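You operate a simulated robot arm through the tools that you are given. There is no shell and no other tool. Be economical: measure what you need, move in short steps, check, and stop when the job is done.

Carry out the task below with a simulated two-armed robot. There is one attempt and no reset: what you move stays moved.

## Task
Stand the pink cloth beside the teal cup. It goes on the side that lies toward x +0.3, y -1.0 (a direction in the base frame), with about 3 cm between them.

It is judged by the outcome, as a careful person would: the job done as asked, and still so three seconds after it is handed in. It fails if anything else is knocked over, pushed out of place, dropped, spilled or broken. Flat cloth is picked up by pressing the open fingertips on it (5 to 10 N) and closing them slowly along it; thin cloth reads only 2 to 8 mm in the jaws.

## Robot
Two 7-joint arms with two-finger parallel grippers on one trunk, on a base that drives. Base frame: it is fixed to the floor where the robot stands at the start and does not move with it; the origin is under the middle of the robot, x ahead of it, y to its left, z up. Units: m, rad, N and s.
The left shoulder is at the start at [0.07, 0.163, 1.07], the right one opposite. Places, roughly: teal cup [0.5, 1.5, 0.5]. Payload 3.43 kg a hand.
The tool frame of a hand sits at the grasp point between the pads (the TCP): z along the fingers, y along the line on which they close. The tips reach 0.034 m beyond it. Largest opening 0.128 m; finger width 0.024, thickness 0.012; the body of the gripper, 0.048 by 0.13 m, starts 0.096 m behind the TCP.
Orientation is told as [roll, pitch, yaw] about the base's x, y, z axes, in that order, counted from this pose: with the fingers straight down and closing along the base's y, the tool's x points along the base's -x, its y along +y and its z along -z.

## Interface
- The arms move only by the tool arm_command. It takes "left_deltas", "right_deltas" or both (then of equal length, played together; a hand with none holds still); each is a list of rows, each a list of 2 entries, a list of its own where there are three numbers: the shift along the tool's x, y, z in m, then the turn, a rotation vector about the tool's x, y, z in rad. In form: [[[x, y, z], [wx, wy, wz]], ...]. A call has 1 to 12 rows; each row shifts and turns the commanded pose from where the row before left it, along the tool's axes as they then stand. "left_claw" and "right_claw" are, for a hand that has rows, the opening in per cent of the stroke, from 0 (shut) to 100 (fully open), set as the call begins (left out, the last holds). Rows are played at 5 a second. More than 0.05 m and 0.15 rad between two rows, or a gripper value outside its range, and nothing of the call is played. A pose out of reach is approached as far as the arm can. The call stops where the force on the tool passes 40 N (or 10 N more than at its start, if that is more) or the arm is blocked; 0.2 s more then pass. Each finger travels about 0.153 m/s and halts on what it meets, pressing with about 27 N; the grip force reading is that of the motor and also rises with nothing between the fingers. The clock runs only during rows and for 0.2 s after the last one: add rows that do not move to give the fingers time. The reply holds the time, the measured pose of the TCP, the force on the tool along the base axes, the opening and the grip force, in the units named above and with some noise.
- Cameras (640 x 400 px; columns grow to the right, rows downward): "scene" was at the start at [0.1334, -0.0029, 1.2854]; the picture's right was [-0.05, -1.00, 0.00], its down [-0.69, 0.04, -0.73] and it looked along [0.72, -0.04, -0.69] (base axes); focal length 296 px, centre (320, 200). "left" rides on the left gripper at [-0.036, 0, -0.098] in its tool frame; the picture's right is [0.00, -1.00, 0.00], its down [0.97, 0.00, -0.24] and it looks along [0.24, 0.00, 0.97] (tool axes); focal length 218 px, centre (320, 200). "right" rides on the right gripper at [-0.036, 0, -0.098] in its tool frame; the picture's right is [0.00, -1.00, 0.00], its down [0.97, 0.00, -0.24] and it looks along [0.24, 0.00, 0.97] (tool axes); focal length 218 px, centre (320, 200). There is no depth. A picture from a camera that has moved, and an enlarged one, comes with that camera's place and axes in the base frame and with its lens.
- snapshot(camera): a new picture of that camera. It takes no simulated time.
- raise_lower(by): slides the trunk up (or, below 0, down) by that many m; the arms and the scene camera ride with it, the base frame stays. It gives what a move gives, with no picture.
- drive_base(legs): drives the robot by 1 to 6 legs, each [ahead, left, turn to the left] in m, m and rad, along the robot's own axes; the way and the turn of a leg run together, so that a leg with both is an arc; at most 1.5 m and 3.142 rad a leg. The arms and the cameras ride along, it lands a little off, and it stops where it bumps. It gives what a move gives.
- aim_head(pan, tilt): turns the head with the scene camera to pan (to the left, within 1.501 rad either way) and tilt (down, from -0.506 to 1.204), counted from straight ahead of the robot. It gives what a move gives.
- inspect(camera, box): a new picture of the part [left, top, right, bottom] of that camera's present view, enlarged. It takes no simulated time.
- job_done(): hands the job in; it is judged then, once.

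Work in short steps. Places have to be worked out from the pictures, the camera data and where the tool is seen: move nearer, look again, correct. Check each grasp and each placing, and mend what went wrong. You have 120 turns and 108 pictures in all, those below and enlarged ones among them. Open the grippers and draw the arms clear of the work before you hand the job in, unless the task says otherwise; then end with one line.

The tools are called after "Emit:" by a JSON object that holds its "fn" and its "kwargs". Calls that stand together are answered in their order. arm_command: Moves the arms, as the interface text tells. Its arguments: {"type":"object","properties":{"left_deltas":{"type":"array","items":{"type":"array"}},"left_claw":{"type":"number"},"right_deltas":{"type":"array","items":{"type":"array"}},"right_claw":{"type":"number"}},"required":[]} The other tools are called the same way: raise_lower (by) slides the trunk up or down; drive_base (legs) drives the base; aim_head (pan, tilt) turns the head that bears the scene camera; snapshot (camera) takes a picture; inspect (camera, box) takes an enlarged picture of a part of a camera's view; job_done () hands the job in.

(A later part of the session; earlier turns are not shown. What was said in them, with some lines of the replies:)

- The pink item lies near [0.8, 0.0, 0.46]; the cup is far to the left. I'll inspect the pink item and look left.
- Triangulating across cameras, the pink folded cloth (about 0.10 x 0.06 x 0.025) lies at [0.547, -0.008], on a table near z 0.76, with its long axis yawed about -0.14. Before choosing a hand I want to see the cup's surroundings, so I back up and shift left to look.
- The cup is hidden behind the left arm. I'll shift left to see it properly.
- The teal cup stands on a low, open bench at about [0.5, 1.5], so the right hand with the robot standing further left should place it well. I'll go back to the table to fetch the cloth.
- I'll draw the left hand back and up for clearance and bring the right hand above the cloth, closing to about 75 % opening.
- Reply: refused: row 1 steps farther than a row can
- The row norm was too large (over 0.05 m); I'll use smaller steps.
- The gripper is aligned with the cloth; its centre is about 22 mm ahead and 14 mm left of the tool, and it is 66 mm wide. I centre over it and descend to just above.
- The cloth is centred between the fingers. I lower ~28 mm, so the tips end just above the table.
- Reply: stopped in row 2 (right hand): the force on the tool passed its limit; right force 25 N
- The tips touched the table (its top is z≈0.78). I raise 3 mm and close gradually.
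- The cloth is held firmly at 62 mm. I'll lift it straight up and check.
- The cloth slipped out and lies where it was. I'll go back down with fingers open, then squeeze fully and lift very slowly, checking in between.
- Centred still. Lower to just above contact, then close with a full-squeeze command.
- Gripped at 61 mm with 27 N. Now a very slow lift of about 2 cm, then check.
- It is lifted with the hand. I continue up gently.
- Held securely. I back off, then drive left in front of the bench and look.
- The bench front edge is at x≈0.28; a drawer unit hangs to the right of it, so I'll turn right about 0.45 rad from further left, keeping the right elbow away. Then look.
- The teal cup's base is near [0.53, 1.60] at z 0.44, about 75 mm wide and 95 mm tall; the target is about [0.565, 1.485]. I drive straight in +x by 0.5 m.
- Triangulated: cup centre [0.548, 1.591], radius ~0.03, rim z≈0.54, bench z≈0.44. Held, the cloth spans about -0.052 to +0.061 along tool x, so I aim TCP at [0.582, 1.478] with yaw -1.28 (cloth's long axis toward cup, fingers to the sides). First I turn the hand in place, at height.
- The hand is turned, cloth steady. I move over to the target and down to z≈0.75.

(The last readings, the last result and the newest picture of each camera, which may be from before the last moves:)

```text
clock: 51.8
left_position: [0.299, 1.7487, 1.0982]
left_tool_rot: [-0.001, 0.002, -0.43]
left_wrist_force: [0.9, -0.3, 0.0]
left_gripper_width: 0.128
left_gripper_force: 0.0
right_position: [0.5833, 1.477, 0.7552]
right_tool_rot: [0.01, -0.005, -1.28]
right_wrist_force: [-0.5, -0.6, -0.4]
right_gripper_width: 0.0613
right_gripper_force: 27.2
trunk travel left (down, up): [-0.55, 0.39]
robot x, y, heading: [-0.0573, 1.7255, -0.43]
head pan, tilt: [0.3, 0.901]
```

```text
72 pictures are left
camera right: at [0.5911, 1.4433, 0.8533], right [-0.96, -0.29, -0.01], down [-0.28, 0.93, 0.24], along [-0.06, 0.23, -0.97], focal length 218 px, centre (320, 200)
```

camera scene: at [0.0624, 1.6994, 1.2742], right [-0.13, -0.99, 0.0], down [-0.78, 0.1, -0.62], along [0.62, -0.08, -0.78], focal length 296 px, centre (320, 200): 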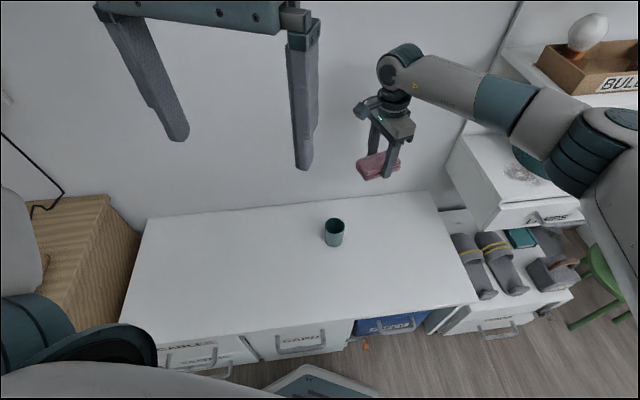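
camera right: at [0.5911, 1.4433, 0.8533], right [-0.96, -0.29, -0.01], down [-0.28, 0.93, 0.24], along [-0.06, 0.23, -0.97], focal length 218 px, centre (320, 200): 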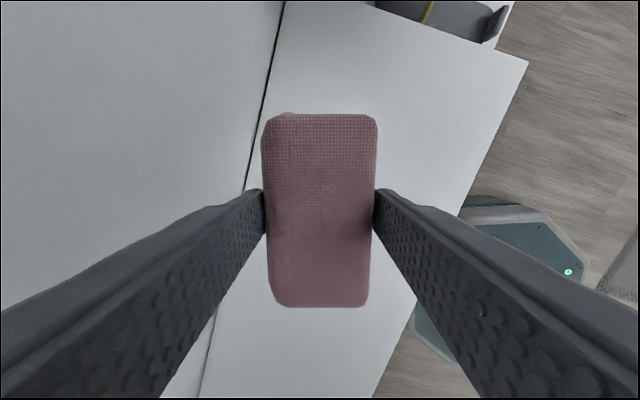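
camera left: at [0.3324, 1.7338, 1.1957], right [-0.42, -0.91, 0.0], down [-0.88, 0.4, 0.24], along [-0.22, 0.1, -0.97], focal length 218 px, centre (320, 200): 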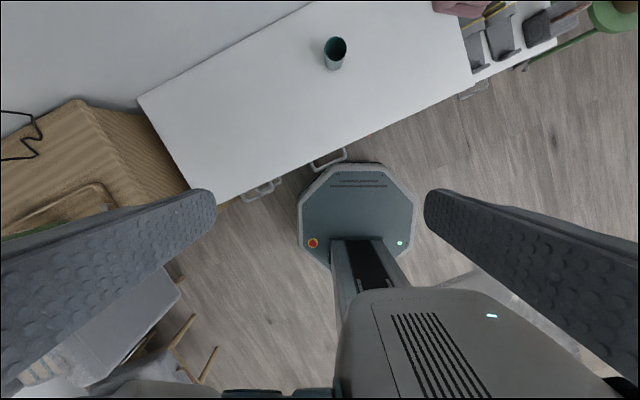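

Position is good ([0.583, 1.477]) and the forearm is clear of the shelf unit. I lower 15 cm and re-check the elbow's clearance and cup gap.

Emit:
{"fn": "arm_command", "kwargs": {"right_deltas": [[[0, 0, 0.02], [0, 0, 0]], [[0, 0, 0.03], [0, 0, 0]], [[0, 0, 0.03], [0, 0, 0]], [[0, 0, 0.03], [0, 0, 0]], [[0, 0, 0.03], [0, 0, 0]], [[0, 0, 0.02], [0, 0, 0]], [[0, 0, 0], [0, 0, 0]]]}}

Emit:
{"fn": "snapshot", "kwargs": {"camera": "scene"}}

Emit:
{"fn": "snapshot", "kwargs": {"camera": "right"}}

```text
clock: 53.4
left_position: [0.2998, 1.7486, 1.0985]
left_tool_rot: [0.0, 0.0, -0.43]
left_wrist_force: [0.1, -0.4, -0.2]
left_gripper_width: 0.1279
left_gripper_force: 0.0
right_position: [0.5846, 1.4781, 0.5944]
right_tool_rot: [0.009, -0.004, -1.28]
right_wrist_force: [0.4, 0.1, -0.8]
right_gripper_width: 0.0613
right_gripper_force: 26.9
trunk travel left (down, up): [-0.55, 0.39]
robot x, y, heading: [-0.0592, 1.7319, -0.427]
head pan, tilt: [0.3, 0.901]
```

```text
71 pictures are left
camera scene: at [0.0624, 1.6992, 1.2742], right [-0.13, -0.99, 0.0], down [-0.78, 0.1, -0.62], along [0.62, -0.08, -0.78], focal length 296 px, centre (320, 200)
```

scene: 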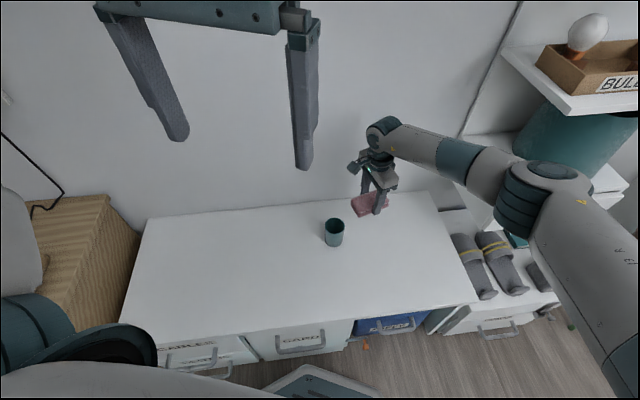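

```text
70 pictures are left
camera right: at [0.5924, 1.4439, 0.6932], right [-0.96, -0.29, -0.01], down [-0.28, 0.93, 0.24], along [-0.06, 0.23, -0.97], focal length 218 px, centre (320, 200)
```

right: 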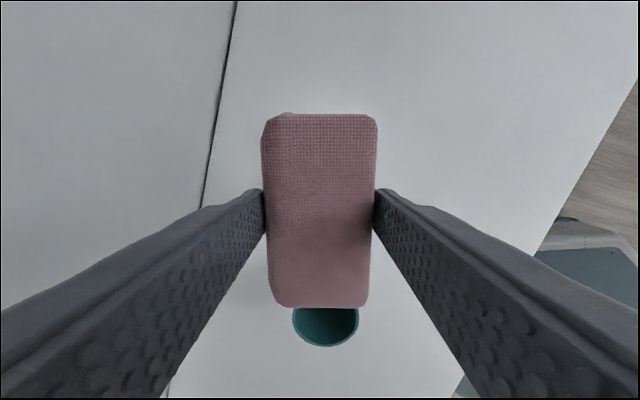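

The cup lies exactly along the cloth's axis; gap estimate 2–2.5 cm. I lower 7 cm more and re-measure.

Emit:
{"fn": "arm_command", "kwargs": {"right_deltas": [[[-0.005, 0, 0.02], [0, 0, 0]], [[0, 0, 0.025], [0, 0, 0]], [[0, 0, 0.02], [0, 0, 0]], [[0, 0, 0.01], [0, 0, 0]], [[0, 0, 0], [0, 0, 0]]]}}

Emit:
{"fn": "inspect", "kwargs": {"camera": "scene", "box": [300, 170, 420, 270]}}

Emit:
{"fn": "snapshot", "kwargs": {"camera": "right"}}

```text
clock: 54.6
left_position: [0.2999, 1.7496, 1.0983]
left_tool_rot: [0.001, 0.0, -0.429]
left_wrist_force: [0.1, -0.8, 0.6]
left_gripper_width: 0.1281
left_gripper_force: 0.1
right_position: [0.5905, 1.4715, 0.5184]
right_tool_rot: [0.009, -0.002, -1.28]
right_wrist_force: [0.6, 0.4, -1.0]
right_gripper_width: 0.061
right_gripper_force: 26.8
trunk travel left (down, up): [-0.55, 0.39]
robot x, y, heading: [-0.0623, 1.7264, -0.425]
head pan, tilt: [0.3, 0.901]
```

```text
4.00 times, centred on (360, 220) of scene
camera zoom: at [0.0625, 1.6992, 1.2742], right [-0.13, -0.99, 0.0], down [-0.78, 0.1, -0.62], along [0.62, -0.08, -0.78], focal length 1184 px, centre (160, 120)
```

zoom: 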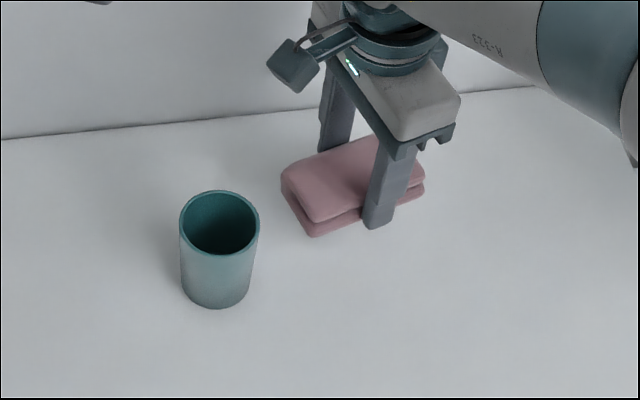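

```text
68 pictures are left
camera right: at [0.599, 1.4371, 0.6176], right [-0.96, -0.29, -0.01], down [-0.28, 0.93, 0.24], along [-0.06, 0.23, -0.97], focal length 218 px, centre (320, 200)
```

right: 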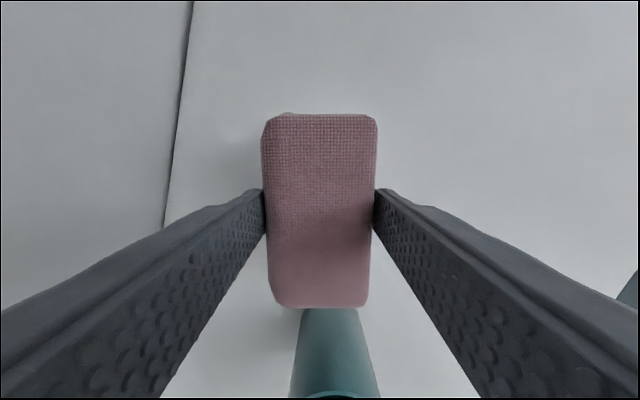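

Nearly there; I lower another 3 cm, so the cloth hovers just above the bench, then measure the gap in one plane.

Emit:
{"fn": "arm_command", "kwargs": {"right_deltas": [[[0, 0, 0.015], [0, 0, 0]], [[0, 0, 0.01], [0, 0, 0]], [[0, 0, 0.007], [0, 0, 0]], [[0, 0, 0], [0, 0, 0]]]}}

Emit:
{"fn": "inspect", "kwargs": {"camera": "scene", "box": [310, 180, 410, 260]}}

Emit:
{"fn": "inspect", "kwargs": {"camera": "left", "box": [300, 0, 460, 100]}}

```text
clock: 55.6
left_position: [0.2991, 1.749, 1.0985]
left_tool_rot: [0.001, 0.0, -0.43]
left_wrist_force: [-0.2, 0.8, 0.2]
left_gripper_width: 0.128
left_gripper_force: 0.0
right_position: [0.5907, 1.4723, 0.4864]
right_tool_rot: [0.008, -0.003, -1.281]
right_wrist_force: [0.8, -0.4, -1.3]
right_gripper_width: 0.061
right_gripper_force: 26.8
trunk travel left (down, up): [-0.55, 0.39]
robot x, y, heading: [-0.0619, 1.7303, -0.434]
head pan, tilt: [0.3, 0.901]
```

```text
5.00 times, centred on (360, 220) of scene
camera zoom: at [0.0624, 1.699, 1.2742], right [-0.13, -0.99, 0.0], down [-0.78, 0.1, -0.62], along [0.62, -0.08, -0.78], focal length 1480 px, centre (120, 100)
```

zoom: 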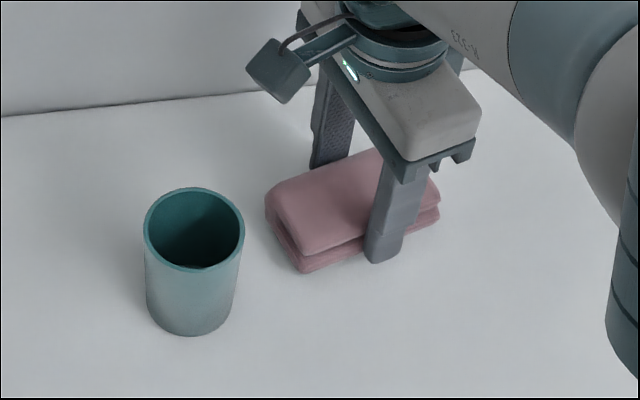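

```text
4.00 times, centred on (380, 50) of left
camera zoom: at [0.3326, 1.7336, 1.1957], right [-0.42, -0.91, 0.0], down [-0.88, 0.4, 0.24], along [-0.22, 0.1, -0.97], focal length 873 px, centre (80, 800)
```

zoom: 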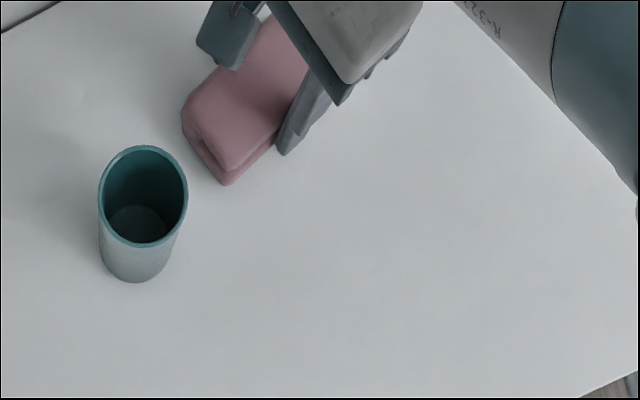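

Measured from both cameras, the gap is about 4.3 cm, with the cloth ~6 mm off-axis. I shift 12 mm toward the cup and 6 mm sideways, then lower gently.

Emit:
{"fn": "arm_command", "kwargs": {"right_deltas": [[[0.006, -0.003, 0], [0, 0, 0]], [[0.006, -0.003, 0], [0, 0, 0]], [[0, 0, 0.003], [0, 0, 0]], [[0, 0, 0.003], [0, 0, 0]], [[0, 0, 0], [0, 0, 0]]]}}

Emit:
{"fn": "inspect", "kwargs": {"camera": "scene", "box": [310, 180, 410, 260]}}

Emit:
{"fn": "inspect", "kwargs": {"camera": "left", "box": [300, 0, 460, 100]}}

```text
clock: 56.8
left_position: [0.3, 1.7484, 1.0979]
left_tool_rot: [0.0, -0.001, -0.429]
left_wrist_force: [-0.2, -0.7, -0.1]
left_gripper_width: 0.1279
left_gripper_force: 0.0
right_position: [0.5798, 1.4808, 0.48]
right_tool_rot: [0.009, -0.002, -1.282]
right_wrist_force: [-0.5, 0.0, -0.1]
right_gripper_width: 0.061
right_gripper_force: 26.9
trunk travel left (down, up): [-0.55, 0.39]
robot x, y, heading: [-0.0629, 1.7292, -0.43]
head pan, tilt: [0.3, 0.901]
```

```text
5.00 times, centred on (360, 220) of scene
camera zoom: at [0.0625, 1.6991, 1.2742], right [-0.13, -0.99, 0.0], down [-0.78, 0.1, -0.62], along [0.62, -0.08, -0.78], focal length 1480 px, centre (120, 100)
```

zoom: 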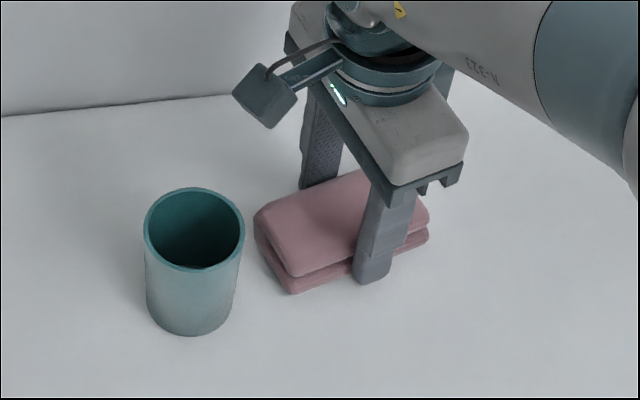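

```text
4.00 times, centred on (380, 50) of left
camera zoom: at [0.3327, 1.7337, 1.1956], right [-0.42, -0.91, 0.0], down [-0.88, 0.4, 0.24], along [-0.22, 0.1, -0.97], focal length 873 px, centre (80, 800)
```

zoom: 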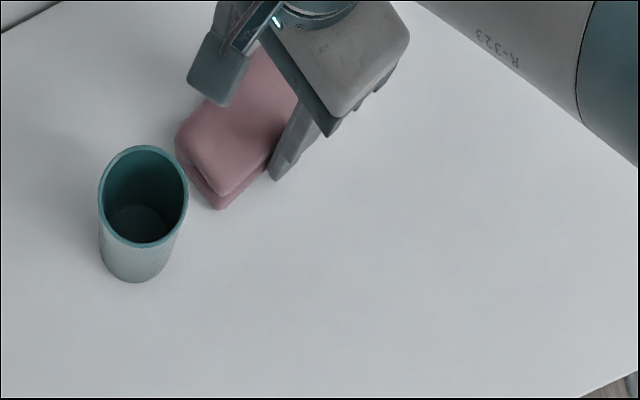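

Gap is now about 3 cm in both views. I lower in small steps until contact.

Emit:
{"fn": "arm_command", "kwargs": {"right_deltas": [[[0, 0, 0.002], [0, 0, 0]], [[0, 0, 0.001], [0, 0, 0]], [[0, 0, 0], [0, 0, 0]]]}}

```text
clock: 57.6
left_position: [0.3003, 1.7482, 1.0996]
left_tool_rot: [-0.001, 0.001, -0.431]
left_wrist_force: [-1.4, 0.3, -0.3]
left_gripper_width: 0.1281
left_gripper_force: 0.2
right_position: [0.5803, 1.4819, 0.4772]
right_tool_rot: [0.01, -0.005, -1.283]
right_wrist_force: [0.7, 0.0, 1.5]
right_gripper_width: 0.0613
right_gripper_force: 27.1
trunk travel left (down, up): [-0.55, 0.39]
robot x, y, heading: [-0.0583, 1.7277, -0.431]
head pan, tilt: [0.3, 0.901]
```

Emit:
{"fn": "arm_command", "kwargs": {"right_deltas": [[[0, 0, 0.001], [0, 0, 0]], [[0, 0, 0], [0, 0, 0]]]}}

```text
clock: 58.2
left_position: [0.2995, 1.7498, 1.1001]
left_tool_rot: [0.001, 0.0, -0.429]
left_wrist_force: [-0.8, 0.1, -0.5]
left_gripper_width: 0.1281
left_gripper_force: 0.2
right_position: [0.5809, 1.4819, 0.4779]
right_tool_rot: [0.011, -0.006, -1.28]
right_wrist_force: [0.6, -0.6, 8.2]
right_gripper_width: 0.061
right_gripper_force: 27.1
trunk travel left (down, up): [-0.55, 0.39]
robot x, y, heading: [-0.0581, 1.7272, -0.43]
head pan, tilt: [0.3, 0.901]
```

Contact with the bench (8 N up). I release, opening modestly.

Emit:
{"fn": "arm_command", "kwargs": {"right_deltas": [[[0, 0, 0], [0, 0, 0]], [[0, 0, 0], [0, 0, 0]], [[0, 0, 0], [0, 0, 0]]], "right_claw": 70}}

Emit:
{"fn": "inspect", "kwargs": {"camera": "scene", "box": [310, 180, 410, 260]}}

```text
clock: 59.0
left_position: [0.3004, 1.7492, 1.099]
left_tool_rot: [0.0, 0.0, -0.43]
left_wrist_force: [0.9, 0.7, -0.6]
left_gripper_width: 0.1278
left_gripper_force: 0.1
right_position: [0.5795, 1.4806, 0.4781]
right_tool_rot: [0.008, -0.002, -1.281]
right_wrist_force: [0.2, -0.2, 0.3]
right_gripper_width: 0.0895
right_gripper_force: 0.1
trunk travel left (down, up): [-0.55, 0.39]
robot x, y, heading: [-0.0594, 1.7245, -0.424]
head pan, tilt: [0.3, 0.901]
```

```text
5.00 times, centred on (360, 220) of scene
camera zoom: at [0.0625, 1.6993, 1.2742], right [-0.13, -0.99, 0.0], down [-0.78, 0.1, -0.62], along [0.62, -0.08, -0.78], focal length 1480 px, centre (120, 100)
```

zoom: 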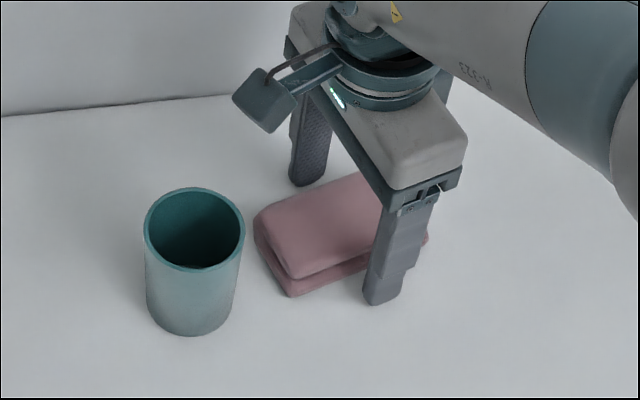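

Released cleanly. I raise the hand straight up, well clear of the cloth and cup.

Emit:
{"fn": "arm_command", "kwargs": {"right_deltas": [[[0, 0, -0.01], [0, 0, 0]], [[0, 0, -0.02], [0, 0, 0]], [[0, 0, -0.03], [0, 0, 0]], [[0, 0, -0.04], [0, 0, 0]], [[0, 0, -0.045], [0, 0, 0]], [[0, 0, -0.045], [0, 0, 0]], [[0, 0, -0.045], [0, 0, 0]], [[0, 0, -0.045], [0, 0, 0]], [[0, 0, -0.045], [0, 0, 0]], [[0, 0, -0.045], [0, 0, 0]], [[0, 0, 0], [0, 0, 0]]]}}

Emit:
{"fn": "inspect", "kwargs": {"camera": "scene", "box": [310, 180, 410, 260]}}

Emit:
{"fn": "snapshot", "kwargs": {"camera": "right"}}

```text
clock: 61.4
left_position: [0.3008, 1.7482, 1.0993]
left_tool_rot: [0.0, -0.001, -0.431]
left_wrist_force: [-0.6, 0.1, 0.7]
left_gripper_width: 0.1281
left_gripper_force: 0.2
right_position: [0.5749, 1.4824, 0.8463]
right_tool_rot: [0.009, -0.004, -1.281]
right_wrist_force: [0.1, -0.1, -0.4]
right_gripper_width: 0.0894
right_gripper_force: 0.0
trunk travel left (down, up): [-0.55, 0.39]
robot x, y, heading: [-0.0596, 1.7249, -0.426]
head pan, tilt: [0.3, 0.901]
```

```text
5.00 times, centred on (360, 220) of scene
camera zoom: at [0.0629, 1.6989, 1.2741], right [-0.13, -0.99, 0.0], down [-0.78, 0.1, -0.62], along [0.62, -0.08, -0.78], focal length 1480 px, centre (120, 100)
```

zoom: 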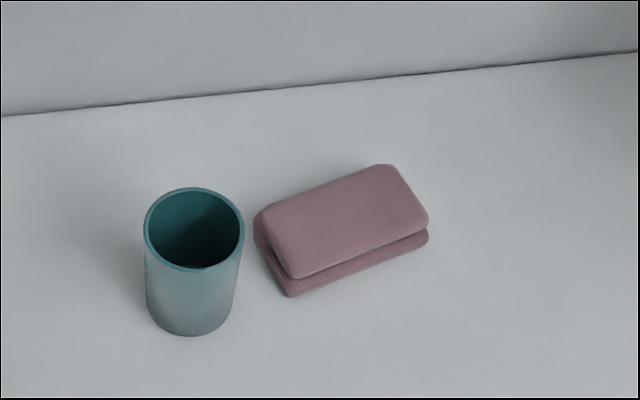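

```text
61 pictures are left
camera right: at [0.5844, 1.4482, 0.945], right [-0.96, -0.29, -0.01], down [-0.28, 0.93, 0.24], along [-0.06, 0.23, -0.97], focal length 218 px, centre (320, 200)
```

right: 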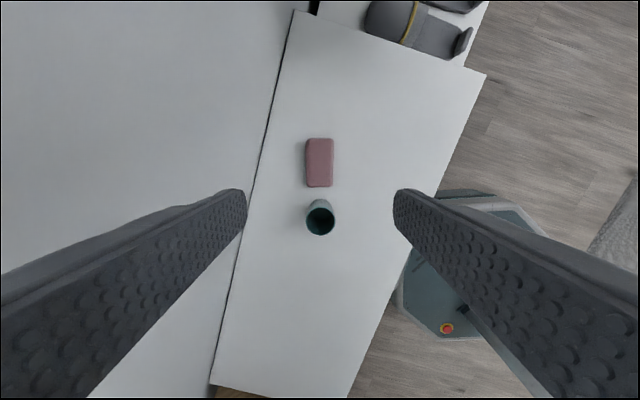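

The cloth is placed in line with the cup. One enlarged top view to verify the gap.

Emit:
{"fn": "inspect", "kwargs": {"camera": "right", "box": [270, 125, 370, 245]}}

```text
3.33 times, centred on (320, 185) of right
camera zoom: at [0.5844, 1.4482, 0.945], right [-0.96, -0.29, -0.01], down [-0.28, 0.93, 0.24], along [-0.06, 0.23, -0.97], focal length 728 px, centre (320, 250)
```

zoom: 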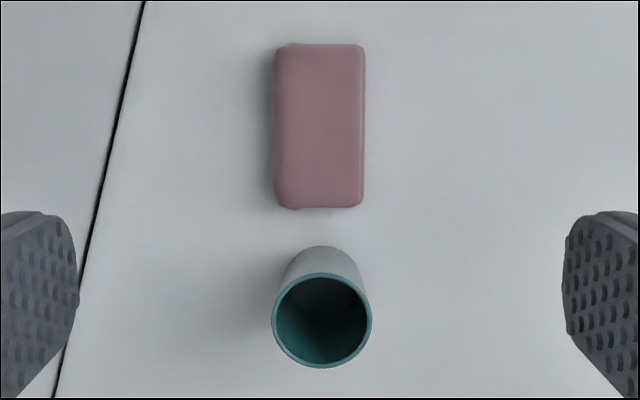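

The gap measures 3.0 cm and the cloth is centred on the requested direction. I open the gripper and back the robot away from the bench before handing in.

Emit:
{"fn": "arm_command", "kwargs": {"right_deltas": [[[0, 0, -0.03], [0, 0, 0]], [[0, 0, -0.03], [0, 0, 0]], [[0, 0, 0], [0, 0, 0]]], "right_claw": 100}}

Emit:
{"fn": "drive_base", "kwargs": {"legs": [[-0.27, -0.12, 0]]}}

Emit:
{"fn": "snapshot", "kwargs": {"camera": "scene"}}

```text
clock: 62.2
left_position: [0.2994, 1.7491, 1.0989]
left_tool_rot: [-0.001, -0.001, -0.43]
left_wrist_force: [-1.1, 0.5, 0.0]
left_gripper_width: 0.1281
left_gripper_force: 0.0
right_position: [0.5789, 1.4799, 0.9084]
right_tool_rot: [0.008, -0.003, -1.281]
right_wrist_force: [0.0, 0.6, -0.3]
right_gripper_width: 0.1278
right_gripper_force: 0.0
trunk travel left (down, up): [-0.55, 0.39]
robot x, y, heading: [-0.0599, 1.7323, -0.428]
head pan, tilt: [0.3, 0.901]
```

```text
clock: 64.3
left_position: [-0.0011, 1.7535, 1.0989]
left_tool_rot: [0.001, -0.002, -0.426]
left_wrist_force: [-0.3, 0.2, -0.1]
left_gripper_width: 0.1279
left_gripper_force: 0.1
right_position: [0.279, 1.4865, 0.9087]
right_tool_rot: [0.008, -0.004, -1.277]
right_wrist_force: [-0.3, -0.5, 0.9]
right_gripper_width: 0.1278
right_gripper_force: 0.0
trunk travel left (down, up): [-0.55, 0.39]
robot x, y, heading: [-0.3595, 1.7303, -0.424]
head pan, tilt: [0.3, 0.901]
```

```text
59 pictures are left
camera scene: at [-0.2379, 1.7035, 1.2743], right [-0.13, -0.99, 0.0], down [-0.78, 0.1, -0.62], along [0.62, -0.08, -0.78], focal length 296 px, centre (320, 200)
```

scene: 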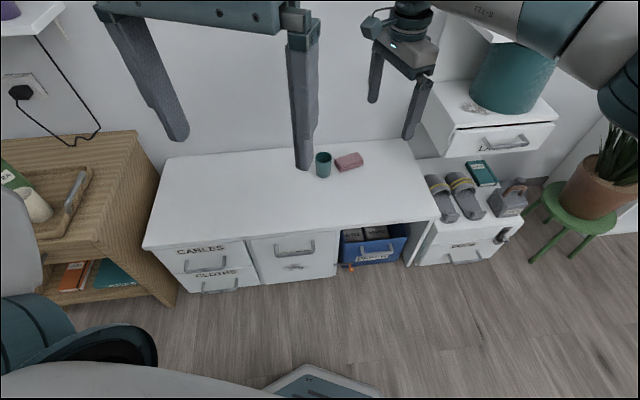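

The cloth rests beside the upright cup, nothing else is disturbed, and both hands are open and clear. Handing in.

Emit:
{"fn": "job_done", "kwargs": {}}

```text
The job is handed in.
```

The folded pink cloth lies flat beside the teal cup on the side toward x +0.3, y -1.0, with a gap of about 3 cm; it slipped from the grip once during the first lift, back onto its own spot.
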